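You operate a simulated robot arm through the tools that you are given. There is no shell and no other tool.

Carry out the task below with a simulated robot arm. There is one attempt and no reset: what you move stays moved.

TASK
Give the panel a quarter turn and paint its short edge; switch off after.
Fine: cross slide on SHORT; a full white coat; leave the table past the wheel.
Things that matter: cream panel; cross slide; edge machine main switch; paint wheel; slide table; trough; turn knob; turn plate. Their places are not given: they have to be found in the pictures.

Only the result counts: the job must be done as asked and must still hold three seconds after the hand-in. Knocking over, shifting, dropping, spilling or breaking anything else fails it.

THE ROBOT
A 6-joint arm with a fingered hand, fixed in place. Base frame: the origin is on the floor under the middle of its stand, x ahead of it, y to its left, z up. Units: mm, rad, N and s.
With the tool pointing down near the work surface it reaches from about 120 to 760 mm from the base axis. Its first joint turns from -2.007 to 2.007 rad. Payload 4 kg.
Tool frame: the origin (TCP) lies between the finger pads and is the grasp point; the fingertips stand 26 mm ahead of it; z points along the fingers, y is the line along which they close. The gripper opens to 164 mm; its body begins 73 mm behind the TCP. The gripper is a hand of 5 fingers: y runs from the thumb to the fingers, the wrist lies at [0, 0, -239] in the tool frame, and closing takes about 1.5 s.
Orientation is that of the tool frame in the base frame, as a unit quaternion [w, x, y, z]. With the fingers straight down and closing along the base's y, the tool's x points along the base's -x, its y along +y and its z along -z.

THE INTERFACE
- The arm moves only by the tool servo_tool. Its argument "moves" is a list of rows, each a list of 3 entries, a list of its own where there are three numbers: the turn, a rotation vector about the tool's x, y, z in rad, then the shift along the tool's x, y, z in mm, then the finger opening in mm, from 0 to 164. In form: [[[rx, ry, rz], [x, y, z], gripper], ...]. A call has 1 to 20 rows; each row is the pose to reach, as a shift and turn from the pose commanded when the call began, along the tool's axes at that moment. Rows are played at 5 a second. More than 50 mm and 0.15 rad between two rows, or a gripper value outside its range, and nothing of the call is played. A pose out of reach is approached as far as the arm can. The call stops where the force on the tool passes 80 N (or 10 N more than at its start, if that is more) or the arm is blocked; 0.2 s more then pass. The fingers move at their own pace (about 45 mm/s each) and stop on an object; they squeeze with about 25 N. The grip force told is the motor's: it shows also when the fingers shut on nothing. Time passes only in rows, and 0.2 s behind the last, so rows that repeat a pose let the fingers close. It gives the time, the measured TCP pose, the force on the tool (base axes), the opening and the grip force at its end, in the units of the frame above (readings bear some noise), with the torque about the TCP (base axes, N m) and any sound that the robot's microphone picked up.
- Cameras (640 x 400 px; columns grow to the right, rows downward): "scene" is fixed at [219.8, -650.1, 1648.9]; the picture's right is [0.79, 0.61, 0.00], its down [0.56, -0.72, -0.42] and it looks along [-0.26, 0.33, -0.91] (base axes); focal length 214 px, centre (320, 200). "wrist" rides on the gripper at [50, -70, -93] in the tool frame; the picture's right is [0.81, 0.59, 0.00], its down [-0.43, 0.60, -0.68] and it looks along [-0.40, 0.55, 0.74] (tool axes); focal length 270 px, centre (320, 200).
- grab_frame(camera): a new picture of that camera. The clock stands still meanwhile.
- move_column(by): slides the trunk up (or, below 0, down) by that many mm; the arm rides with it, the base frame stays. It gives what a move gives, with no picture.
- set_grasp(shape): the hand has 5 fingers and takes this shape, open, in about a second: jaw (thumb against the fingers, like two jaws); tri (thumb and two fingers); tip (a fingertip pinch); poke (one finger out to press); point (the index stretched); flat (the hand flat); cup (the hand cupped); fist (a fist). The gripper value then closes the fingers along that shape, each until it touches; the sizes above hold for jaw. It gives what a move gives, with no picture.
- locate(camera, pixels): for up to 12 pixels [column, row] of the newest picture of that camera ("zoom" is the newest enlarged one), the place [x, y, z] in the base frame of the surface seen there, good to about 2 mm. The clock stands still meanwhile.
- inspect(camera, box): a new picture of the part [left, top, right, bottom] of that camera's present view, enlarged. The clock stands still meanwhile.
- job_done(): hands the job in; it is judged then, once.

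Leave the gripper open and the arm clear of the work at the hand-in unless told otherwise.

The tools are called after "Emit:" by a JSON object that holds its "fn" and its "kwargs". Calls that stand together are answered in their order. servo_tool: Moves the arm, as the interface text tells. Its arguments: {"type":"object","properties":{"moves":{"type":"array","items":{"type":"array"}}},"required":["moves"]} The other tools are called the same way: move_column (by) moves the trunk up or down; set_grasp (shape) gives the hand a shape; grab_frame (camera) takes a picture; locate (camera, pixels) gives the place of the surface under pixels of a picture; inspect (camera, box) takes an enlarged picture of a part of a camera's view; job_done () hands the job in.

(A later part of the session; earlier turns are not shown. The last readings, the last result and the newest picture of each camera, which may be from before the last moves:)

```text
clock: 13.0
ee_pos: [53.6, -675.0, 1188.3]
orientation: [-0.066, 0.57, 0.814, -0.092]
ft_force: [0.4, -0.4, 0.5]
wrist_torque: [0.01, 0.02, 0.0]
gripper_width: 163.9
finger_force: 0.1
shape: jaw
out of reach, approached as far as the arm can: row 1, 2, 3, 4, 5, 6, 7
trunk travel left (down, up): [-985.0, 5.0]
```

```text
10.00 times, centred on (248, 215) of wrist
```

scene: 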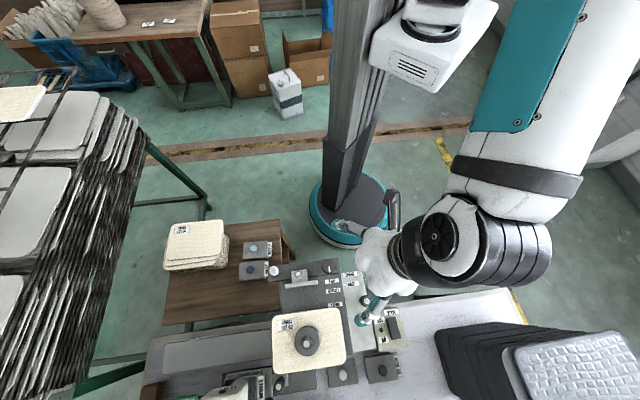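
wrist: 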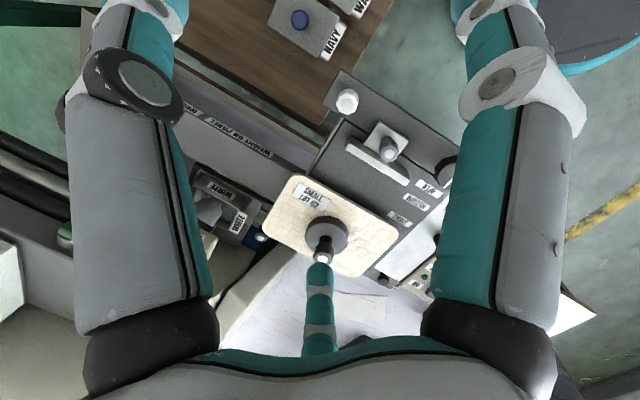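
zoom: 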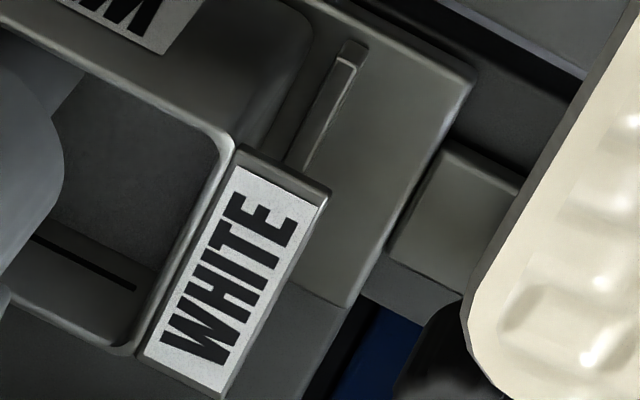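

The trough floor/surface is flat at z≈899 and the line at z≈906; it stays unclear how full it is, the NO PAINT lamp will tell once the main is on. The arm can only lean when high up, so I go down above the white knob (60,-671,971) to z≈1060 with the tool straight and closing across the slide direction, to test reach there.

Emit:
{"fn": "servo_tool", "kwargs": {"moves": [[[-0.023, 0.014, 0.126], [0, 4, 14], 100], [[-0.045, 0.028, 0.251], [0, 8, 27], 100], [[-0.068, 0.042, 0.377], [0, 12, 41], 100], [[-0.09, 0.056, 0.502], [0, 16, 55], 100], [[-0.113, 0.07, 0.628], [0, 20, 68], 100], [[-0.135, 0.084, 0.753], [1, 24, 82], 100], [[-0.158, 0.098, 0.879], [1, 28, 96], 100], [[-0.18, 0.112, 1.004], [1, 32, 109], 100], [[-0.203, 0.126, 1.13], [1, 36, 123], 100], [[-0.203, 0.126, 1.13], [1, 36, 123], 100]]}}

Emit:
{"fn": "grab_frame", "kwargs": {"camera": "wrist"}}

Emit:
{"fn": "grab_frame", "kwargs": {"camera": "scene"}}

```text
clock: 15.2
ee_pos: [59.4, -626.5, 1045.0]
orientation: [0.0, 0.917, 0.391, -0.086]
ft_force: [0.8, -0.1, 0.8]
wrist_torque: [-0.01, 0.01, -0.01]
gripper_width: 100.7
finger_force: 0.0
shape: jaw
out of reach, approached as far as the arm can: row 1, 2, 3, 4, 5, 6, 7, 8, 9, 10
trunk travel left (down, up): [-985.0, 5.0]
```

```text
taken
```

wrist: 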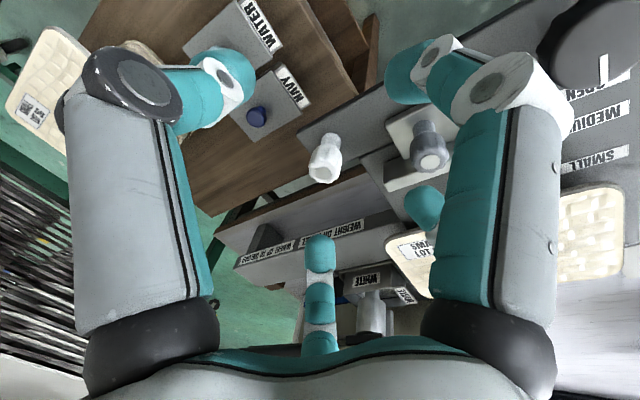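

```text
taken
```

scene: 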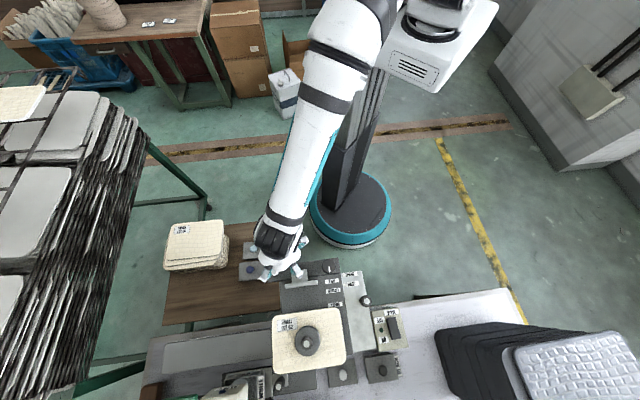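

The tool still leans by about 10° and stops 45 mm short, so some joint is at a limit. I'll measure where the arm's links are in the scene picture to understand its posture.

Emit:
{"fn": "locate", "kwargs": {"camera": "scene", "pixels": [[410, 70], [450, 45], [440, 15], [365, 15], [345, 45], [325, 90], [305, 150], [290, 195], [278, 235], [275, 265], [360, 130], [350, 210]]}}

```text
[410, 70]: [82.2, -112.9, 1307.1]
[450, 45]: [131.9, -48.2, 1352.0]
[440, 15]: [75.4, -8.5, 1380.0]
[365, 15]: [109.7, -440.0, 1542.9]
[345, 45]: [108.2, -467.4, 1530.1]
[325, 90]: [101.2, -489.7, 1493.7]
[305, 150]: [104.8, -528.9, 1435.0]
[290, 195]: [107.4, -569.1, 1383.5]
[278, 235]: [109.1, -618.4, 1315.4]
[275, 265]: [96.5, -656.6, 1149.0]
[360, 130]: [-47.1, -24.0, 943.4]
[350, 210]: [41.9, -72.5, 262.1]
```

The arm plane lies near x≈100 with the elbow high; the lean is sideways, which suggests a wrist joint limit. I'll turn the hand back by 1.55 rad to close along the slide direction (about (0.7,0.7)) with the tool straight down, and see whether the lean disappears.

Emit:
{"fn": "servo_tool", "kwargs": {"moves": [[[-0.015, 0.006, -0.129], [0, 0, -8], 100], [[-0.029, 0.012, -0.258], [-1, 0, -15], 100], [[-0.044, 0.018, -0.387], [-2, -1, -15], 100], [[-0.059, 0.024, -0.515], [-2, -1, -15], 100], [[-0.073, 0.03, -0.644], [-2, -1, -15], 100], [[-0.088, 0.037, -0.773], [-2, -1, -15], 100], [[-0.103, 0.043, -0.902], [-2, -1, -15], 100], [[-0.117, 0.049, -1.031], [-2, -1, -15], 100], [[-0.132, 0.055, -1.16], [-2, -1, -15], 100], [[-0.147, 0.061, -1.288], [-2, -1, -15], 100], [[-0.161, 0.067, -1.417], [-2, -1, -15], 100], [[-0.176, 0.073, -1.546], [-2, -1, -15], 100], [[-0.176, 0.073, -1.546], [-2, -1, -15], 100]]}}

Emit:
{"fn": "grab_frame", "kwargs": {"camera": "scene"}}

```text
clock: 18.0
ee_pos: [60.1, -589.3, 1045.5]
orientation: [-0.054, 0.38, 0.922, -0.055]
ft_force: [0.8, -0.1, 0.0]
wrist_torque: [0.03, 0.0, -0.02]
gripper_width: 100.7
finger_force: 0.0
shape: jaw
out of reach, approached as far as the arm can: row 1, 2, 3, 4, 5, 6, 7, 8, 9, 10, 11, 12, 13
trunk travel left (down, up): [-985.0, 5.0]
```

```text
taken
```

scene: 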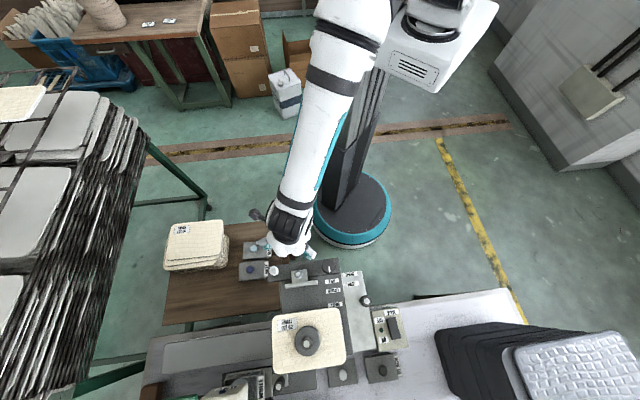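

The lean remains, so the yaw isn't the cause; my arm may be in an awkward posture since the first turn. I'll go back to the start-like pose (7,-358, z≈1364 with the raised trunk) with the original orientation and see if it straightens.

Emit:
{"fn": "servo_tool", "kwargs": {"moves": [[[-0.012, -0.012, -0.087], [24, 9, -36], 100], [[-0.025, -0.025, -0.174], [49, 18, -71], 100], [[-0.037, -0.037, -0.26], [73, 27, -107], 100], [[-0.05, -0.049, -0.347], [97, 36, -143], 100], [[-0.062, -0.062, -0.434], [122, 45, -178], 100], [[-0.075, -0.074, -0.521], [146, 54, -214], 100], [[-0.087, -0.086, -0.607], [170, 63, -250], 100], [[-0.1, -0.099, -0.694], [195, 72, -285], 100], [[-0.112, -0.111, -0.781], [219, 81, -321], 100], [[-0.112, -0.111, -0.781], [219, 81, -321], 100]]}}

Emit:
{"fn": "grab_frame", "kwargs": {"camera": "scene"}}

```text
clock: 20.2
ee_pos: [8.2, -356.9, 1315.2]
orientation: [-0.097, 0.0, 0.995, -0.019]
ft_force: [-0.1, -0.5, 0.3]
wrist_torque: [0.04, -0.01, 0.02]
gripper_width: 100.4
finger_force: 0.0
shape: jaw
out of reach, approached as far as the arm can: row 2, 3, 4, 5, 6, 7, 8, 9, 10
trunk travel left (down, up): [-985.0, 5.0]
```

```text
taken
```

scene: 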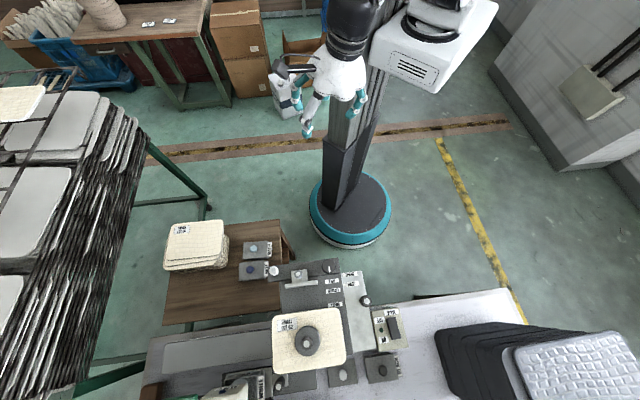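

Same lean even here. I'll probe with a pure straightening turn in place, to see how the arm answers.

Emit:
{"fn": "servo_tool", "kwargs": {"moves": [[[-0.01, -0.05, 0], [0, 0, 0], 100], [[-0.02, -0.1, 0], [0, 0, 0], 100], [[-0.03, -0.15, 0], [0, 0, 0], 100], [[-0.038, -0.193, 0], [0, 0, 0], 100], [[-0.038, -0.193, 0], [0, 0, 0], 100]]}}

```text
clock: 21.4
ee_pos: [6.1, -354.8, 1314.0]
orientation: [-0.096, 0.001, 0.995, -0.019]
ft_force: [-0.4, -0.5, 0.6]
wrist_torque: [0.03, 0.02, 0.01]
gripper_width: 100.5
finger_force: 0.0
shape: jaw
out of reach, approached as far as the arm can: row 1, 2, 3, 4, 5
trunk travel left (down, up): [-985.0, 5.0]
```

No change at all. I'll try the same straightening further to +x, at about (200,-450,1230).

Emit:
{"fn": "servo_tool", "kwargs": {"moves": [[[0, 0, 0], [-40, -20, 24], 100], [[0, 0, 0], [-80, -40, 47], 100], [[0, 0, 0], [-120, -60, 71], 100], [[0, 0, 0], [-160, -75, 85], 100], [[0, 0, 0], [-206, -92, 48], 100], [[0, 0, 0], [-206, -92, 48], 100]]}}

Emit:
{"fn": "servo_tool", "kwargs": {"moves": [[[-0.01, -0.05, 0], [0, 0, 0], 100], [[-0.02, -0.1, 0], [0, 0, 0], 100], [[-0.03, -0.15, 0], [0, 0, 0], 100], [[-0.038, -0.193, 0], [0, 0, 0], 100], [[-0.038, -0.193, 0], [0, 0, 0], 100]]}}

Emit:
{"fn": "grab_frame", "kwargs": {"camera": "scene"}}

```text
refused: row 1 steps farther than a row can; nothing moved
```

```text
clock: 22.6
ee_pos: [6.1, -354.6, 1314.3]
orientation: [-0.096, 0.001, 0.995, -0.019]
ft_force: [0.1, 0.0, 0.8]
wrist_torque: [0.01, 0.01, 0.02]
gripper_width: 100.4
finger_force: 0.1
shape: jaw
out of reach, approached as far as the arm can: row 1, 2, 3, 4, 5
trunk travel left (down, up): [-985.0, 5.0]
```

```text
taken
```

scene: 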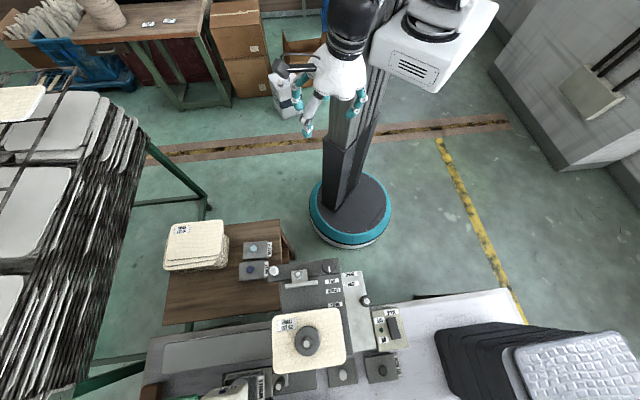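

The first row was a hair over 50 mm. I repeat the shift with shorter rows, then straighten there.

Emit:
{"fn": "servo_tool", "kwargs": {"moves": [[[0, 0, 0], [-34, -16, 16], 100], [[0, 0, 0], [-68, -32, 32], 100], [[0, 0, 0], [-102, -48, 48], 100], [[0, 0, 0], [-136, -64, 50], 100], [[0, 0, 0], [-170, -80, 50], 100], [[0, 0, 0], [-206, -92, 48], 100], [[0, 0, 0], [-206, -92, 48], 100]]}}

Emit:
{"fn": "servo_tool", "kwargs": {"moves": [[[-0.01, -0.05, 0], [0, 0, 0], 100], [[-0.02, -0.1, 0], [0, 0, 0], 100], [[-0.03, -0.15, 0], [0, 0, 0], 100], [[-0.038, -0.193, 0], [0, 0, 0], 100], [[-0.038, -0.193, 0], [0, 0, 0], 100]]}}

Emit:
{"fn": "grab_frame", "kwargs": {"camera": "scene"}}

```text
clock: 24.2
ee_pos: [201.0, -448.5, 1233.7]
orientation: [-0.096, 0.001, 0.995, -0.02]
ft_force: [-1.0, 0.4, 0.3]
wrist_torque: [0.0, -0.04, -0.01]
gripper_width: 100.5
finger_force: 0.0
shape: jaw
trunk travel left (down, up): [-985.0, 5.0]
```

```text
clock: 25.4
ee_pos: [201.5, -449.4, 1232.6]
orientation: [-0.096, 0.001, 0.995, -0.02]
ft_force: [1.1, -0.2, 0.7]
wrist_torque: [0.03, 0.0, 0.03]
gripper_width: 100.6
finger_force: 0.1
shape: jaw
out of reach, approached as far as the arm can: row 1, 2, 3, 4, 5
trunk travel left (down, up): [-985.0, 5.0]
```

```text
taken
```

scene: 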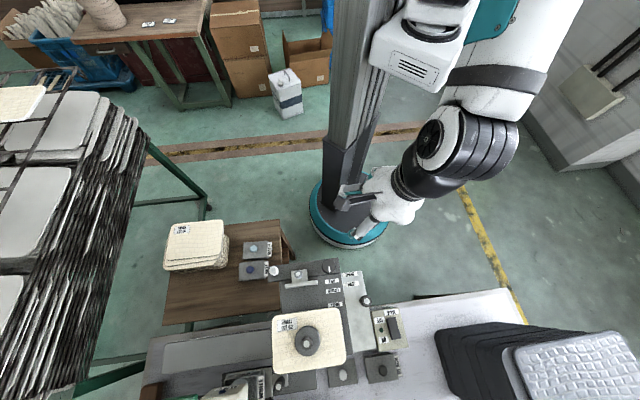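

I'll measure the arm's link points in this picture to understand the posture.

Emit:
{"fn": "locate", "kwargs": {"camera": "scene", "pixels": [[560, 20], [530, 60], [500, 80], [490, 30], [440, 140], [490, 140], [425, 165], [400, 195], [370, 190], [455, 10], [480, 150], [510, 10]]}}

```text
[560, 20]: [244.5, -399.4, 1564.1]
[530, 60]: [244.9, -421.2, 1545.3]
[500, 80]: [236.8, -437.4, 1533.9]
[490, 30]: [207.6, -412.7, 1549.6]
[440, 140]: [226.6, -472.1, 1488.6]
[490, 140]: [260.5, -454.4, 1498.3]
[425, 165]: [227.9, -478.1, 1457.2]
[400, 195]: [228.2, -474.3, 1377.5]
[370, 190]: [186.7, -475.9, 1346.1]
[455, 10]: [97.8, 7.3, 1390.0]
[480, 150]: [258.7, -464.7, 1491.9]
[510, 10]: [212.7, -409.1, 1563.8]
```

I'll probe which small turns the arm accepts here: about tool x, then about tool y the other way.

Emit:
{"fn": "servo_tool", "kwargs": {"moves": [[[0.1, 0, 0], [0, 0, 0], 100], [[0.1, 0, 0], [0, 0, 0], 100]]}}

Emit:
{"fn": "servo_tool", "kwargs": {"moves": [[[-0.1, 0, 0], [0, 0, 0], 100], [[-0.1, 0, 0], [0, 0, 0], 100]]}}

Emit:
{"fn": "servo_tool", "kwargs": {"moves": [[[0, 0.1, 0], [0, 0, 0], 100], [[0, 0.1, 0], [0, 0, 0], 100]]}}

Emit:
{"fn": "servo_tool", "kwargs": {"moves": [[[0, -0.1, 0], [0, 0, 0], 100], [[0, -0.1, 0], [0, 0, 0], 100]]}}

```text
clock: 26.0
ee_pos: [201.5, -450.2, 1232.3]
orientation: [-0.096, -0.005, 0.993, -0.069]
ft_force: [0.1, 0.1, -0.8]
wrist_torque: [0.02, -0.03, 0.03]
gripper_width: 100.6
finger_force: 0.1
shape: jaw
trunk travel left (down, up): [-985.0, 5.0]
```

```text
clock: 26.6
ee_pos: [199.6, -449.9, 1232.5]
orientation: [-0.096, 0.001, 0.995, -0.02]
ft_force: [-0.5, 0.8, 0.3]
wrist_torque: [-0.01, 0.0, -0.02]
gripper_width: 100.3
finger_force: 0.1
shape: jaw
trunk travel left (down, up): [-985.0, 5.0]
```

```text
clock: 27.2
ee_pos: [198.9, -450.0, 1232.3]
orientation: [-0.145, 0.003, 0.989, -0.019]
ft_force: [0.0, 0.1, -0.9]
wrist_torque: [0.01, 0.01, -0.02]
gripper_width: 100.4
finger_force: 0.1
shape: jaw
trunk travel left (down, up): [-985.0, 5.0]
```

```text
clock: 27.8
ee_pos: [201.6, -450.2, 1232.1]
orientation: [-0.096, 0.0, 0.995, -0.019]
ft_force: [0.4, -0.2, -0.1]
wrist_torque: [0.01, 0.03, 0.01]
gripper_width: 100.7
finger_force: 0.0
shape: jaw
trunk travel left (down, up): [-985.0, 5.0]
```

All accepted. Now a small further straightening of −0.05 about tool y alone.

Emit:
{"fn": "servo_tool", "kwargs": {"moves": [[[0, -0.05, 0], [0, 0, 0], 100], [[0, -0.05, 0], [0, 0, 0], 100]]}}

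Emit:
{"fn": "servo_tool", "kwargs": {"moves": [[[0, -0.1, 0], [0, 0, 20], 100], [[0, -0.1, 0], [0, 0, 40], 100], [[0, -0.1, 0], [0, 0, 60], 100], [[0, -0.1, 0], [0, 0, 80], 100], [[0, -0.1, 0], [0, 0, 80], 100]]}}

```text
clock: 28.4
ee_pos: [197.1, -446.6, 1224.5]
orientation: [-0.084, 0.0, 0.996, -0.029]
ft_force: [0.4, -0.4, 0.0]
wrist_torque: [0.02, -0.03, 0.01]
gripper_width: 100.6
finger_force: 0.1
shape: jaw
out of reach, approached as far as the arm can: row 1, 2
trunk travel left (down, up): [-985.0, 5.0]
```

```text
clock: 29.6
ee_pos: [182.1, -437.3, 1133.5]
orientation: [-0.045, -0.001, 0.998, -0.039]
ft_force: [0.5, -0.5, 0.7]
wrist_torque: [-0.01, -0.02, 0.01]
gripper_width: 100.4
finger_force: 0.0
shape: jaw
out of reach, approached as far as the arm can: row 1, 2, 3, 4, 5
trunk travel left (down, up): [-985.0, 5.0]
```

Going lower reduces the lean. So I'll descend toward the dial at (181,-562), to TCP z≈1010 (its top is z 961), with the tool straight.

Emit:
{"fn": "servo_tool", "kwargs": {"moves": [[[-0.02, -0.022, 0], [-2, -27, 33], 100], [[-0.039, -0.045, 0], [-5, -54, 66], 100], [[-0.058, -0.067, 0], [-8, -81, 99], 100], [[-0.078, -0.09, 0], [-10, -108, 120], 100], [[-0.078, -0.09, 0], [-10, -108, 132], 100], [[-0.078, -0.09, 0], [-10, -108, 132], 100]]}}

Emit:
{"fn": "grab_frame", "kwargs": {"camera": "wrist"}}

Emit:
{"fn": "grab_frame", "kwargs": {"camera": "scene"}}

```text
clock: 31.0
ee_pos: [177.4, -526.3, 1009.3]
orientation: [-0.047, -0.001, 0.998, -0.035]
ft_force: [-0.2, 0.3, -0.3]
wrist_torque: [0.02, 0.0, -0.02]
gripper_width: 100.4
finger_force: 0.0
shape: jaw
out of reach, approached as far as the arm can: row 1, 2, 3, 4, 5, 6
trunk travel left (down, up): [-985.0, 5.0]
```

```text
taken
```

wrist: 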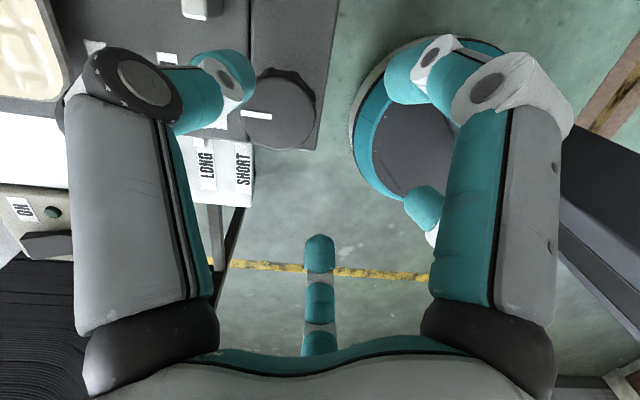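

```text
taken
```

scene: 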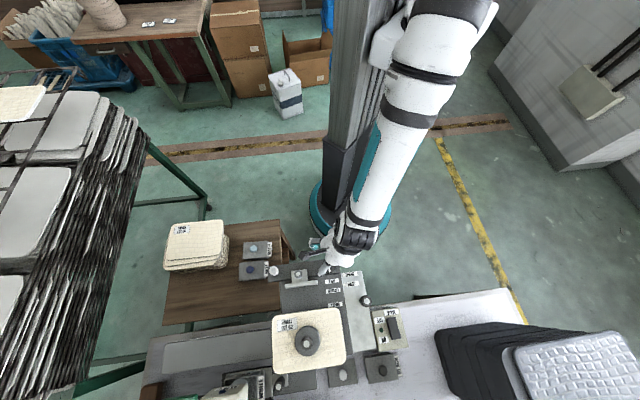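

Emit:
{"fn": "locate", "kwargs": {"camera": "scene", "pixels": [[440, 40], [415, 90], [395, 140], [375, 185], [360, 220], [350, 240], [340, 258], [460, 10], [480, 20], [375, 30], [380, 60], [360, 100]]}}

```text
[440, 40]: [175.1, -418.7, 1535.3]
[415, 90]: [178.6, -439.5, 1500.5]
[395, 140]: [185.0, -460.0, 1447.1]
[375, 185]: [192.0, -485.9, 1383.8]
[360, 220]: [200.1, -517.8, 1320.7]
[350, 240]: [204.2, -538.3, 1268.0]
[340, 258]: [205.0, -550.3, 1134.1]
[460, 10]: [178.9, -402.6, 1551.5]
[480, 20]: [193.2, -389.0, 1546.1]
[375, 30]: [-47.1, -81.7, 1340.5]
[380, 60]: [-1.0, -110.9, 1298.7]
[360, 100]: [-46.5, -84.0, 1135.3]
```

The pattern fits a forearm-roll limit: a sideways lean of 6–9° stays, which I can live with as long as I don't ask for straightening. Now I measure the SHORT/LONG labels, pointer, dial and fence end precisely in the scene zoom (arm may cover parts).

Emit:
{"fn": "inspect", "kwargs": {"camera": "scene", "box": [310, 255, 390, 320]}}

Emit:
{"fn": "inspect", "kwargs": {"camera": "scene", "box": [255, 250, 345, 310]}}

```text
6.15 times, centred on (350, 288) of scene
```

zoom: 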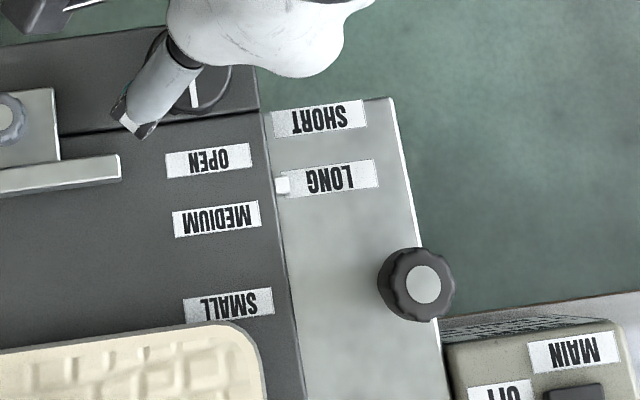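

```text
6.67 times, centred on (300, 280) of scene
```

zoom: 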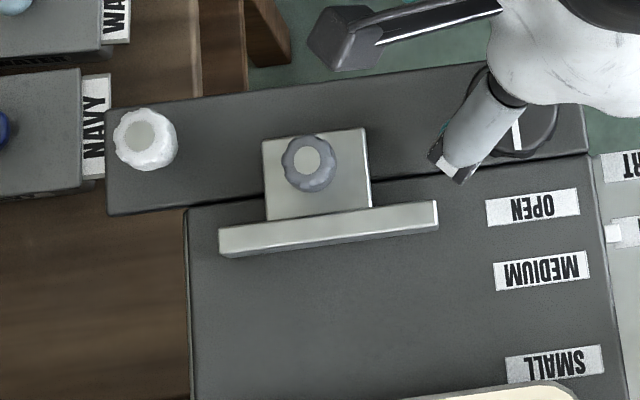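

Emit:
{"fn": "locate", "kwargs": {"camera": "zoom", "pixels": [[142, 138], [430, 212], [225, 238], [309, 160], [350, 150], [115, 205], [110, 125], [575, 152], [200, 200], [195, 215], [300, 300], [540, 130]]}}

Emit:
{"fn": "inspect", "kwargs": {"camera": "scene", "box": [310, 255, 390, 320]}}

Emit:
{"fn": "locate", "kwargs": {"camera": "zoom", "pixels": [[319, 118], [330, 178], [282, 186], [267, 108], [300, 390], [418, 285], [392, 100], [275, 150], [285, 170], [208, 160], [228, 307], [195, 100]]}}

```text
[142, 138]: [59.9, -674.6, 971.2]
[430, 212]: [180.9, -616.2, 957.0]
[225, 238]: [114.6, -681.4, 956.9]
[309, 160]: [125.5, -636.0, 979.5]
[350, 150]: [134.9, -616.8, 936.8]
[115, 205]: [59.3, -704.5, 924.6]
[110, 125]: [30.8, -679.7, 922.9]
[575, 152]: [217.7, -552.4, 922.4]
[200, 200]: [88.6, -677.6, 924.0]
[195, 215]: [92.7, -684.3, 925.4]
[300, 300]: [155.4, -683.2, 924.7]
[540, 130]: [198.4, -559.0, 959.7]
```

```text
6.15 times, centred on (350, 288) of scene
```

zoom: 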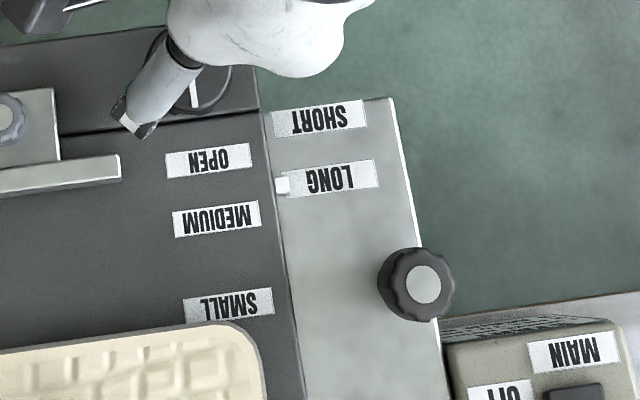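

```text
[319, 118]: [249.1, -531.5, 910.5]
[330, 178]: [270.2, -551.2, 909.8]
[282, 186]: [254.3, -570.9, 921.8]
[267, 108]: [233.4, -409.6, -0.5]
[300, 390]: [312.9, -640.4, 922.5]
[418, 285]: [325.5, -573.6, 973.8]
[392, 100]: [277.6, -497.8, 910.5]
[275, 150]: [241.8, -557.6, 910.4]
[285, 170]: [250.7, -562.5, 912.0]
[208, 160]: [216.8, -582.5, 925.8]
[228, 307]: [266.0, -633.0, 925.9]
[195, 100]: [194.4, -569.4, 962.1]
```

SHORT centre (249,-532) and LONG centre (270,-551) are 28.8 mm apart; the pointer sits at LONG. White knob at (60,-675,971). I'll lift the hand 70 mm and try the "tip" shape to see how narrow it is.

Emit:
{"fn": "servo_tool", "kwargs": {"moves": [[[0, 0, 0], [0, 0, -40], 100], [[0, 0, 0], [0, 0, -80], 100], [[0, 0, 0], [0, 0, -80], 100]]}}

Emit:
{"fn": "set_grasp", "kwargs": {"shape": "tip"}}

Emit:
{"fn": "grab_frame", "kwargs": {"camera": "wrist"}}

Emit:
{"fn": "inspect", "kwargs": {"camera": "scene", "box": [280, 200, 400, 300]}}

```text
clock: 31.8
ee_pos: [183.8, -517.6, 1084.8]
orientation: [-0.053, -0.001, 0.998, -0.04]
ft_force: [-0.5, -1.2, -1.1]
wrist_torque: [0.02, -0.01, 0.03]
gripper_width: 100.5
finger_force: 0.1
shape: jaw
out of reach, approached as far as the arm can: row 2, 3
trunk travel left (down, up): [-985.0, 5.0]
```

```text
clock: 32.7
ee_pos: [184.1, -515.7, 1084.2]
orientation: [-0.052, -0.002, 0.998, -0.04]
ft_force: [-0.1, -0.8, -0.8]
wrist_torque: [0.04, 0.0, -0.02]
gripper_width: 163.9
finger_force: 0.0
shape: tip
trunk travel left (down, up): [-985.0, 5.0]
```

```text
taken
```

wrist: 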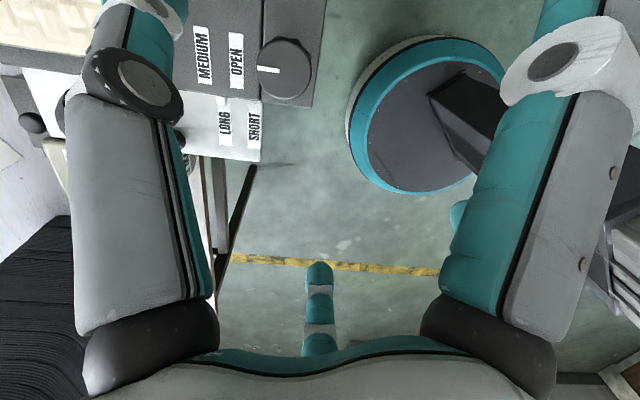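

```text
4.00 times, centred on (340, 250) of scene
```

zoom: 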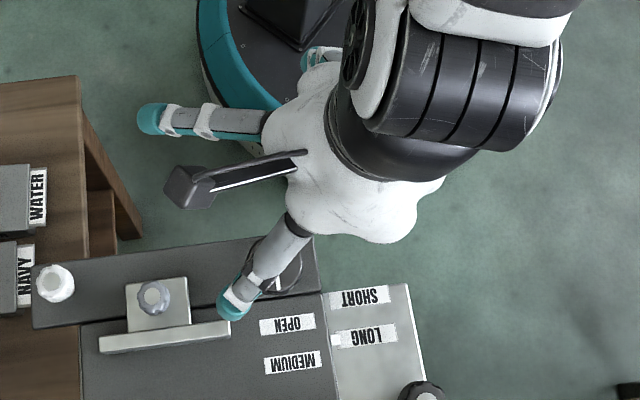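

I'll close the tip shape to a small opening to see where the fingertips meet in the wrist view.

Emit:
{"fn": "servo_tool", "kwargs": {"moves": [[[0, 0, 0], [0, 0, 0], 20], [[0, 0, 0], [0, 0, 0], 20], [[0, 0, 0], [0, 0, 0], 20], [[0, 0, 0], [0, 0, 0], 20], [[0, 0, 0], [0, 0, 0], 20], [[0, 0, 0], [0, 0, 0], 20], [[0, 0, 0], [0, 0, 0], 20], [[0, 0, 0], [0, 0, 0], 20], [[0, 0, 0], [0, 0, 0], 20]]}}

Emit:
{"fn": "grab_frame", "kwargs": {"camera": "wrist"}}

Emit:
{"fn": "inspect", "kwargs": {"camera": "scene", "box": [280, 200, 400, 300]}}

```text
clock: 34.7
ee_pos: [182.6, -516.5, 1084.2]
orientation: [-0.053, 0.0, 0.998, -0.04]
ft_force: [-0.3, -0.3, 0.2]
wrist_torque: [-0.02, 0.02, 0.02]
gripper_width: 20.2
finger_force: 0.1
shape: tip
trunk travel left (down, up): [-985.0, 5.0]
```

```text
taken
```

wrist: 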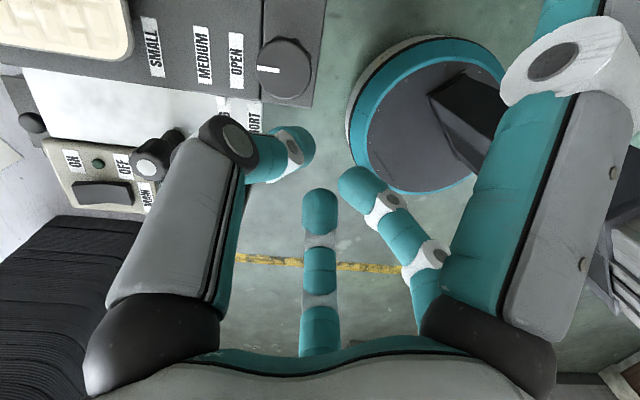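

```text
4.00 times, centred on (340, 250) of scene
```

zoom: 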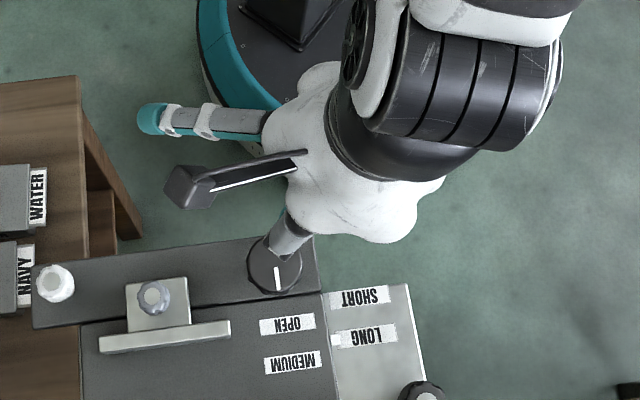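

The picture centre marks the TCP; thumb and two fingers meet there in "tip" shape. Now I go above the white knob at (60,-671, z 1030) with a slight outward lean (allowed by the arm) and opening 70.

Emit:
{"fn": "servo_tool", "kwargs": {"moves": [[[0.008, 0.005, -0.001], [23, -30, 16], 70], [[0.016, 0.01, -0.003], [46, -60, 32], 70], [[0.024, 0.015, -0.004], [70, -90, 47], 70], [[0.032, 0.02, -0.005], [93, -119, 63], 70], [[0.04, 0.025, -0.007], [116, -149, 79], 70], [[0.04, 0.025, -0.007], [116, -149, 79], 70]]}}

Emit:
{"fn": "grab_frame", "kwargs": {"camera": "wrist"}}

Emit:
{"fn": "inspect", "kwargs": {"camera": "scene", "box": [230, 220, 330, 310]}}

```text
clock: 36.1
ee_pos: [63.7, -659.9, 1024.8]
orientation: [-0.075, -0.004, 0.995, -0.062]
ft_force: [-0.3, 0.1, -0.3]
wrist_torque: [0.0, 0.03, -0.02]
gripper_width: 69.5
finger_force: 0.2
shape: tip
out of reach, approached as far as the arm can: row 1, 2, 3, 4, 5, 6
trunk travel left (down, up): [-985.0, 5.0]
```

```text
taken
```

wrist: 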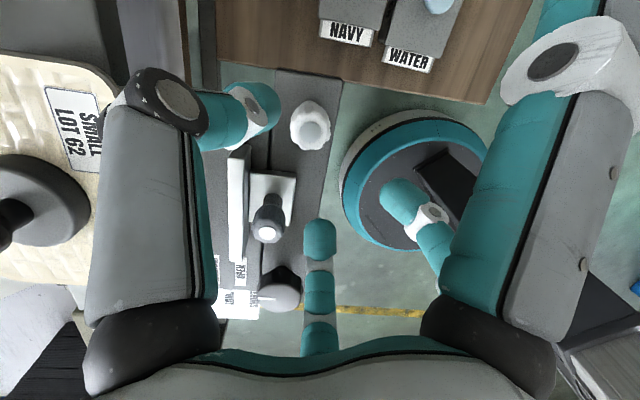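

```text
4.44 times, centred on (280, 265) of scene
```

zoom: 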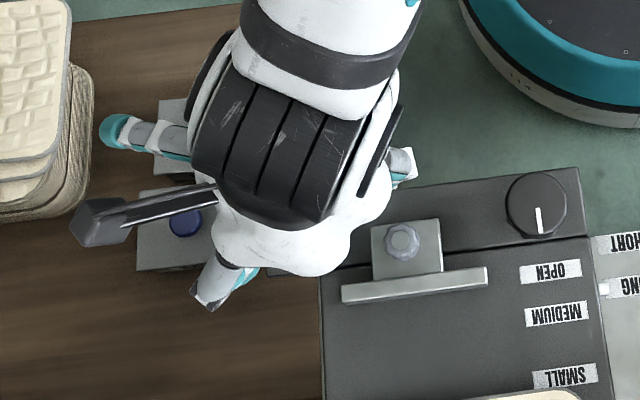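

The white knob is at (311,125) in the wrist view, below the TCP. I descend to around (60,-674,965) in small steps, watching force.

Emit:
{"fn": "servo_tool", "kwargs": {"moves": [[[0, 0, 0], [-3, -3, 20], 70], [[0, 0, 0], [-5, -5, 40], 70], [[0, 0, 0], [-6, -6, 55], 70], [[0, 0, 0], [-6, -6, 61], 70], [[0, 0, 0], [-6, -6, 61], 70]]}}

Emit:
{"fn": "grab_frame", "kwargs": {"camera": "wrist"}}

Emit:
{"fn": "inspect", "kwargs": {"camera": "scene", "box": [230, 220, 330, 310]}}

```text
clock: 37.3
ee_pos: [61.1, -662.1, 965.4]
orientation: [-0.072, -0.004, 0.996, -0.06]
ft_force: [0.8, 0.2, 0.5]
wrist_torque: [0.03, 0.03, 0.01]
gripper_width: 69.8
finger_force: 0.1
shape: tip
out of reach, approached as far as the arm can: row 1, 2, 3, 4, 5
trunk travel left (down, up): [-985.0, 5.0]
```

```text
taken
```

wrist: 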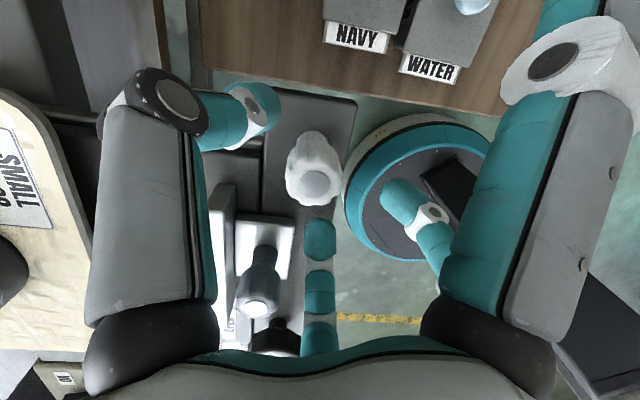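

```text
4.44 times, centred on (280, 265) of scene
```

zoom: 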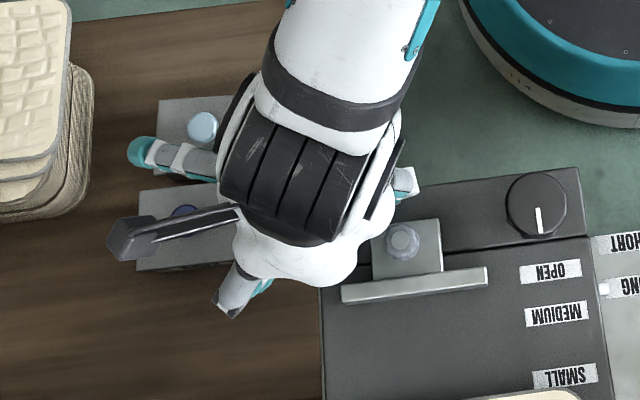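

The knob (316,185) sits between thumb (255,110) and the two fingertips (320,240)/(400,200). I close the fingers on it.

Emit:
{"fn": "servo_tool", "kwargs": {"moves": [[[0, 0, 0], [0, 0, 0], 40], [[0, 0, 0], [0, 0, 0], 30], [[0, 0, 0], [0, 0, 0], 20], [[0, 0, 0], [0, 0, 0], 10], [[0, 0, 0], [0, 0, 0], 5], [[0, 0, 0], [0, 0, 0], 5], [[0, 0, 0], [0, 0, 0], 5]]}}

Emit:
{"fn": "grab_frame", "kwargs": {"camera": "wrist"}}

```text
clock: 38.9
ee_pos: [62.9, -662.8, 964.1]
orientation: [-0.072, -0.004, 0.996, -0.061]
ft_force: [0.4, -11.2, -3.9]
wrist_torque: [-0.18, -0.03, 0.08]
gripper_width: 12.3
finger_force: 24.8
shape: tip
trunk travel left (down, up): [-985.0, 5.0]
```

```text
taken
```

wrist: 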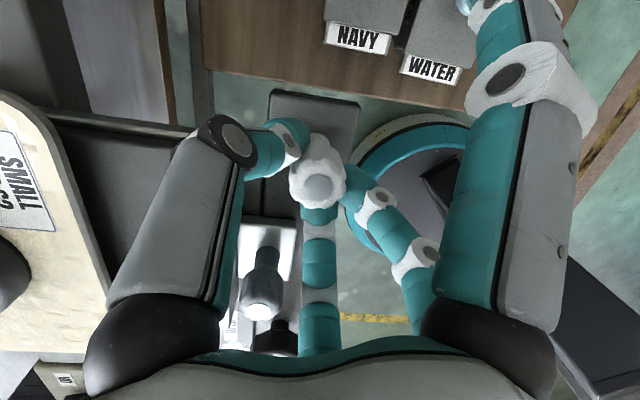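

Gripped (12 mm opening, 25 N). Now I pull gently 10 mm along −v = (−0.7, +0.7) and check the pointer.

Emit:
{"fn": "servo_tool", "kwargs": {"moves": [[[0, 0, 0], [2.3, 2.4, 0], 5], [[0, 0, 0], [4.6, 4.8, 0.1], 5], [[0, 0, 0], [7, 7.1, 0.2], 5], [[0, 0, 0], [7, 7.1, 0.2], 5]]}}

Emit:
{"fn": "inspect", "kwargs": {"camera": "scene", "box": [310, 255, 390, 320]}}

```text
clock: 39.9
ee_pos: [56.6, -652.5, 962.3]
orientation: [-0.068, -0.004, 0.996, -0.058]
ft_force: [-18.5, -14.3, -8.5]
wrist_torque: [-0.06, 0.22, -0.22]
gripper_width: 11.9
finger_force: 24.8
shape: tip
out of reach, approached as far as the arm can: row 2, 3, 4
trunk travel left (down, up): [-985.0, 5.0]
```

```text
6.15 times, centred on (350, 288) of scene
```

zoom: 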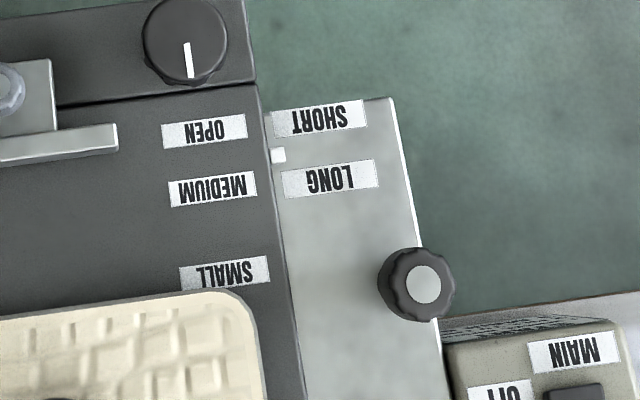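

The pointer has moved about half the way from LONG to SHORT, so the white knob is the cross-slide handle. I pull the remaining ~14 mm.

Emit:
{"fn": "servo_tool", "kwargs": {"moves": [[[0, 0, 0], [2.5, 2.5, 0], 5], [[0, 0, 0], [5, 5, 0.1], 5], [[0, 0, 0], [7.5, 7.5, 0.2], 5], [[0, 0, 0], [9.5, 9.5, 0.2], 5], [[0, 0, 0], [9.5, 9.5, 0.2], 5]]}}

Emit:
{"fn": "inspect", "kwargs": {"camera": "scene", "box": [310, 255, 390, 320]}}

```text
clock: 41.1
ee_pos: [48.5, -635.5, 963.3]
orientation: [-0.066, -0.004, 0.996, -0.056]
ft_force: [-1.0, -0.6, 0.9]
wrist_torque: [-0.01, 0.0, 0.01]
gripper_width: 10.8
finger_force: 25.0
shape: tip
out of reach, approached as far as the arm can: row 1, 2, 3, 4, 5
trunk travel left (down, up): [-985.0, 5.0]
```

```text
6.15 times, centred on (350, 288) of scene
```

zoom: 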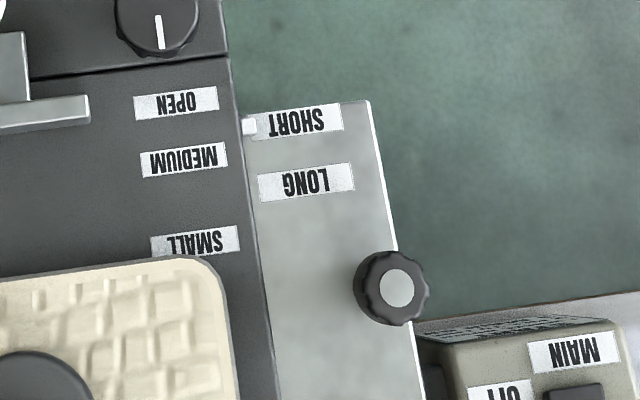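

The pointer is at SHORT now (248,126); the table also slid a little (about 12 mm) to the left. I'll measure the pointer against the SHORT label.

Emit:
{"fn": "locate", "kwargs": {"camera": "zoom", "pixels": [[248, 126], [305, 121], [306, 182], [245, 120], [394, 287], [160, 30]]}}

Emit:
{"fn": "grab_frame", "kwargs": {"camera": "wrist"}}

```text
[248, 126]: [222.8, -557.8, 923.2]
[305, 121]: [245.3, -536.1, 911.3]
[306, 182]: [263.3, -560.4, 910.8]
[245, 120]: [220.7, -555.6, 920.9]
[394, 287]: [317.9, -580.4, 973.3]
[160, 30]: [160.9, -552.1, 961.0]
```

```text
taken
```

wrist: 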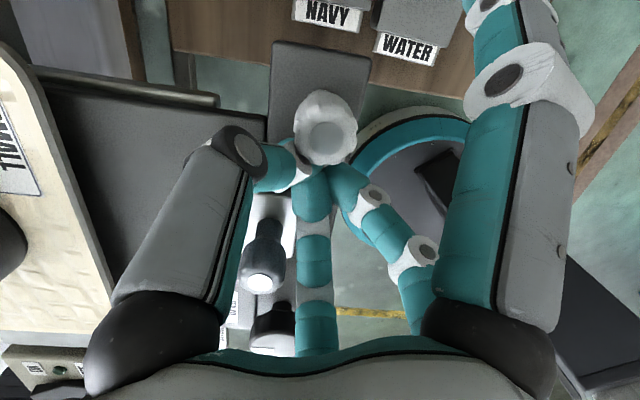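

Pointer v=552.0 vs SHORT v=552.5 — right on. Now I release by opening a little, and then back away toward the robot and up.

Emit:
{"fn": "servo_tool", "kwargs": {"moves": [[[0, 0, 0], [0, 0, 0], 18], [[0, 0, 0], [0, 0, 0], 26], [[0, 0, 0], [0, 0, 0], 34], [[0, 0, 0], [0, 0, 0], 34]]}}

Emit:
{"fn": "grab_frame", "kwargs": {"camera": "wrist"}}

Emit:
{"fn": "inspect", "kwargs": {"camera": "scene", "box": [310, 255, 390, 320]}}

```text
clock: 42.1
ee_pos: [50.1, -637.4, 963.1]
orientation: [-0.065, -0.005, 0.996, -0.058]
ft_force: [-0.5, 1.2, 0.5]
wrist_torque: [-0.04, -0.01, 0.03]
gripper_width: 33.8
finger_force: 0.0
shape: tip
trunk travel left (down, up): [-985.0, 5.0]
```

```text
taken
```

wrist: 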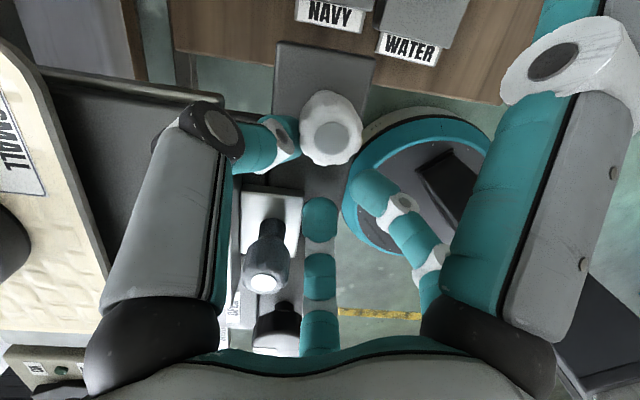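

```text
6.15 times, centred on (350, 288) of scene
```

zoom: 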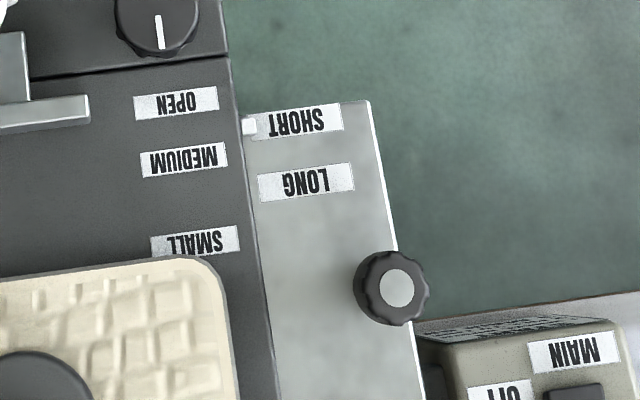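

Still on SHORT. I lift away and then look at the dial's new place.

Emit:
{"fn": "servo_tool", "kwargs": {"moves": [[[0, 0, 0], [4, -1, -30], 60], [[0, 0, 0], [8, 0, -60], 80], [[0, 0, 0], [0, 20, -90], 80], [[0, 0, 0], [-20, 40, -100], 80], [[0, 0, 0], [-20, 40, -100], 80]]}}

Emit:
{"fn": "grab_frame", "kwargs": {"camera": "scene"}}

Emit:
{"fn": "inspect", "kwargs": {"camera": "scene", "box": [260, 240, 380, 330]}}

```text
clock: 43.3
ee_pos: [81.1, -587.2, 1054.2]
orientation: [-0.058, -0.005, 0.997, -0.055]
ft_force: [-0.6, -0.4, 0.1]
wrist_torque: [0.02, -0.03, -0.03]
gripper_width: 79.9
finger_force: 0.0
shape: tip
out of reach, approached as far as the arm can: row 1, 2
trunk travel left (down, up): [-985.0, 5.0]
```

```text
taken
```

scene: 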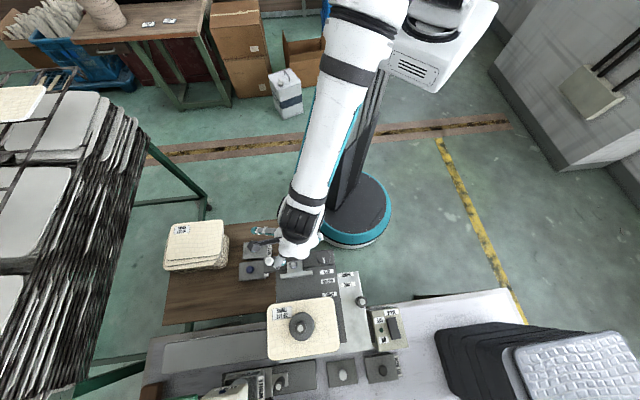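

```text
4.44 times, centred on (320, 285) of scene
```

zoom: 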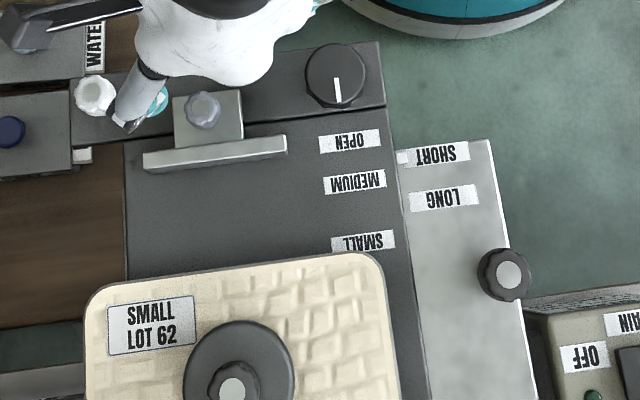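

Emit:
{"fn": "locate", "kwargs": {"camera": "zoom", "pixels": [[337, 75], [310, 75], [364, 72], [336, 48], [338, 98], [233, 388], [100, 295], [350, 262], [286, 145], [378, 100], [512, 272], [95, 94]]}}

Emit:
{"fn": "inspect", "kwargs": {"camera": "scene", "box": [255, 290, 355, 370]}}

Emit:
{"fn": "locate", "kwargs": {"camera": "zoom", "pixels": [[84, 130], [500, 60], [535, 395], [110, 430], [280, 240], [288, 265], [350, 210], [240, 210], [80, 300], [530, 200], [300, 80], [310, 400]]}}

```text
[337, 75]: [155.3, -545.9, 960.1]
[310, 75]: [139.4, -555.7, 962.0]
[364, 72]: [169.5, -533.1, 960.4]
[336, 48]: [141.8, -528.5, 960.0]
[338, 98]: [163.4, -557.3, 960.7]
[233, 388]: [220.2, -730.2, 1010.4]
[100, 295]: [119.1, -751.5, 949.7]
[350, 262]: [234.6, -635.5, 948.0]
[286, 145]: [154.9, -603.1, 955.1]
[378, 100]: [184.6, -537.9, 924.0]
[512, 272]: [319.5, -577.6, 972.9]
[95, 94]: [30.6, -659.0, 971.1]
```

```text
5.00 times, centred on (305, 330) of scene
```

zoom: 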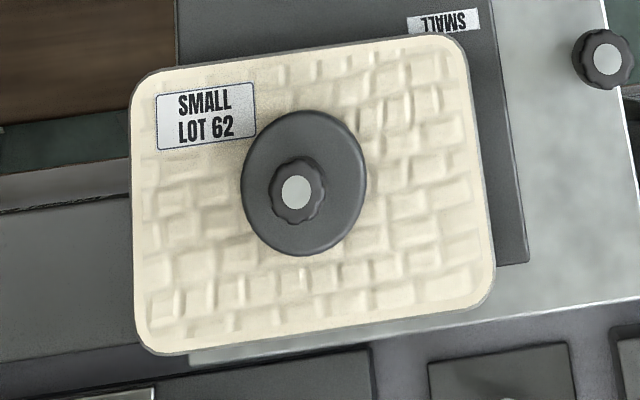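

```text
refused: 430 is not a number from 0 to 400
```

Emit:
{"fn": "locate", "kwargs": {"camera": "zoom", "pixels": [[134, 200], [300, 55], [490, 230], [300, 335], [295, 192], [240, 180], [366, 175], [305, 112], [310, 252], [150, 345], [490, 295], [460, 42]]}}

```text
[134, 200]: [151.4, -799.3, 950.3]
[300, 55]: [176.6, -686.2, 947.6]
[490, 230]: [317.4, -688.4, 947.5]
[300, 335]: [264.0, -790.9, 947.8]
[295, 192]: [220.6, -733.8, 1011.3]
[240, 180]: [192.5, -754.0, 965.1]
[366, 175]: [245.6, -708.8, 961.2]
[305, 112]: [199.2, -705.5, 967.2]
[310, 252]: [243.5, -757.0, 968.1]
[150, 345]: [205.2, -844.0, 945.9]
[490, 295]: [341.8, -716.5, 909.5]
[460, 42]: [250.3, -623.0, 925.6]
```

Dial centre ≈ (154,-543), top z 960, diameter ≈ 38. Panel centre ≈ (222,-735), about 196 × 136 mm. I now move over the dial and turn the hand by +1.4 rad so thumb and fingers clear the fence.

Emit:
{"fn": "servo_tool", "kwargs": {"moves": [[[0, 0, 0.14], [-8, 5, 0], 70], [[0, 0, 0.28], [-15, 9, 0], 70], [[0, 0, 0.42], [-23, 14, 2], 70], [[0, 0, 0.56], [-30, 18, 3], 70], [[0, 0, 0.7], [-38, 23, 4], 70], [[0, 0, 0.84], [-45, 27, 5], 70], [[0, 0, 0.98], [-53, 32, 7], 70], [[0, 0, 1.12], [-60, 36, 8], 70], [[0, 0, 1.26], [-68, 41, 9], 70], [[0, 0, 1.4], [-75.6, 45, 10], 70], [[0, 0, 1.4], [-75.6, 45, 10], 70]]}}

Emit:
{"fn": "grab_frame", "kwargs": {"camera": "wrist"}}

Emit:
{"fn": "inspect", "kwargs": {"camera": "scene", "box": [260, 230, 380, 320]}}

```text
clock: 45.7
ee_pos: [154.2, -543.0, 1031.3]
orientation: [-0.009, 0.639, 0.765, -0.08]
ft_force: [-0.6, 0.1, 0.3]
wrist_torque: [0.03, -0.03, -0.01]
gripper_width: 70.5
finger_force: 0.1
shape: tip
trunk travel left (down, up): [-985.0, 5.0]
```

```text
taken
```

wrist: 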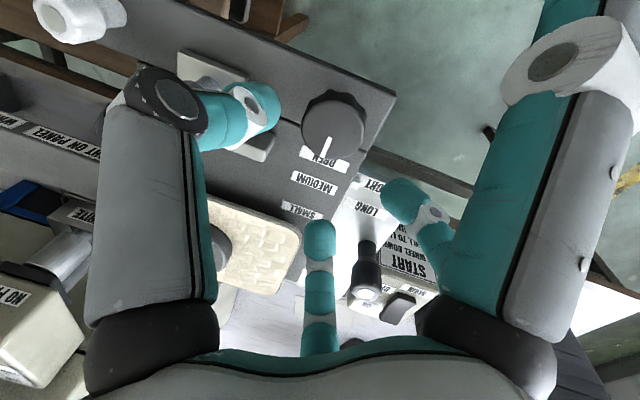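

```text
4.44 times, centred on (320, 275) of scene
```

zoom: 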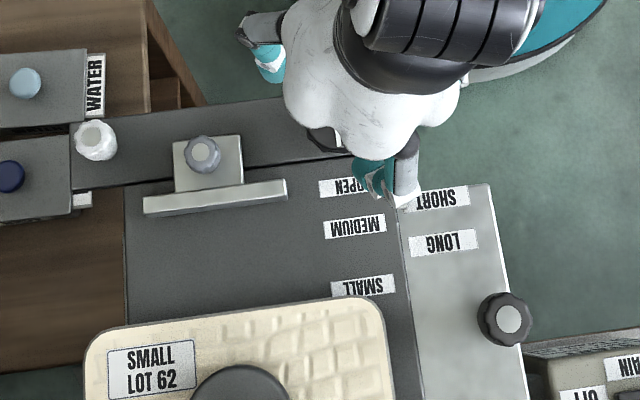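

The hand is centred over the dial. I descend to TCP z≈963 around it (opening 70) in small steps.

Emit:
{"fn": "servo_tool", "kwargs": {"moves": [[[0, 0, 0], [2, 3, 22], 70], [[0, 0, 0], [4, 6, 44], 70], [[0, 0, 0], [5, 8, 58], 70], [[0, 0, 0], [6, 9, 67], 70], [[0, 0, 0], [6, 9, 67], 70]]}}

Emit:
{"fn": "grab_frame", "kwargs": {"camera": "wrist"}}

Emit:
{"fn": "inspect", "kwargs": {"camera": "scene", "box": [260, 230, 380, 320]}}

```text
clock: 46.9
ee_pos: [154.3, -542.5, 963.7]
orientation: [-0.009, 0.639, 0.765, -0.08]
ft_force: [-0.4, 0.6, -0.4]
wrist_torque: [-0.02, -0.01, 0.03]
gripper_width: 70.2
finger_force: 0.0
shape: tip
trunk travel left (down, up): [-985.0, 5.0]
```

```text
taken
```

wrist: 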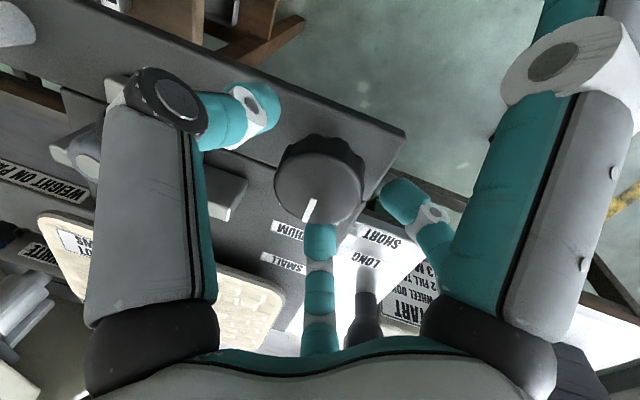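

```text
4.44 times, centred on (320, 275) of scene
```

zoom: 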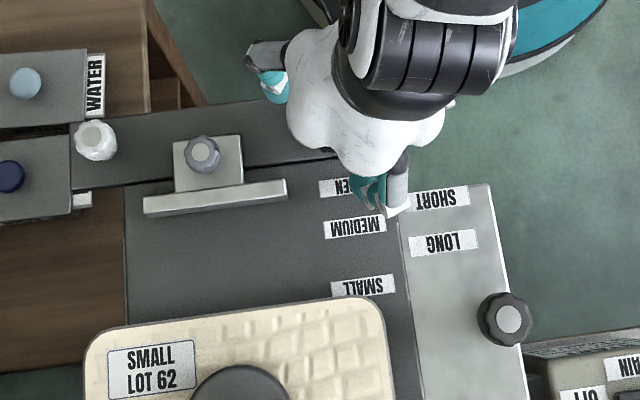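

The dial (320,180) sits between thumb and two fingertips. I close on it.

Emit:
{"fn": "servo_tool", "kwargs": {"moves": [[[0, 0, 0], [0, 0, 0], 55], [[0, 0, 0], [0, 0, 0], 45], [[0, 0, 0], [0, 0, 0], 35], [[0, 0, 0], [0, 0, 0], 25], [[0, 0, 0], [0, 0, 0], 20], [[0, 0, 0], [0, 0, 0], 20]]}}

Emit:
{"fn": "grab_frame", "kwargs": {"camera": "wrist"}}

```text
clock: 48.3
ee_pos: [154.6, -541.9, 962.9]
orientation: [-0.01, 0.639, 0.765, -0.08]
ft_force: [0.5, -1.3, -3.7]
wrist_torque: [-0.05, -0.04, 0.04]
gripper_width: 38.3
finger_force: 25.2
shape: tip
trunk travel left (down, up): [-985.0, 5.0]
```

```text
taken
```

wrist: 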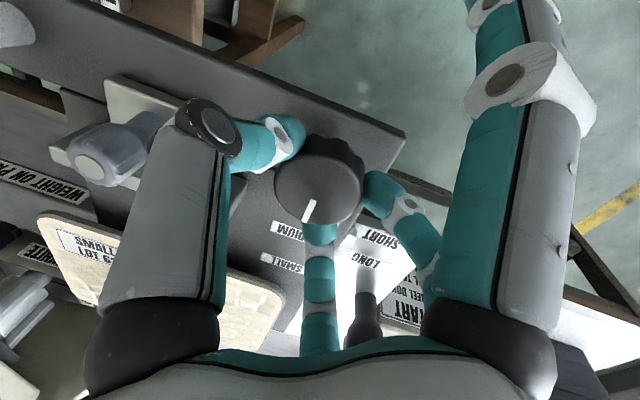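

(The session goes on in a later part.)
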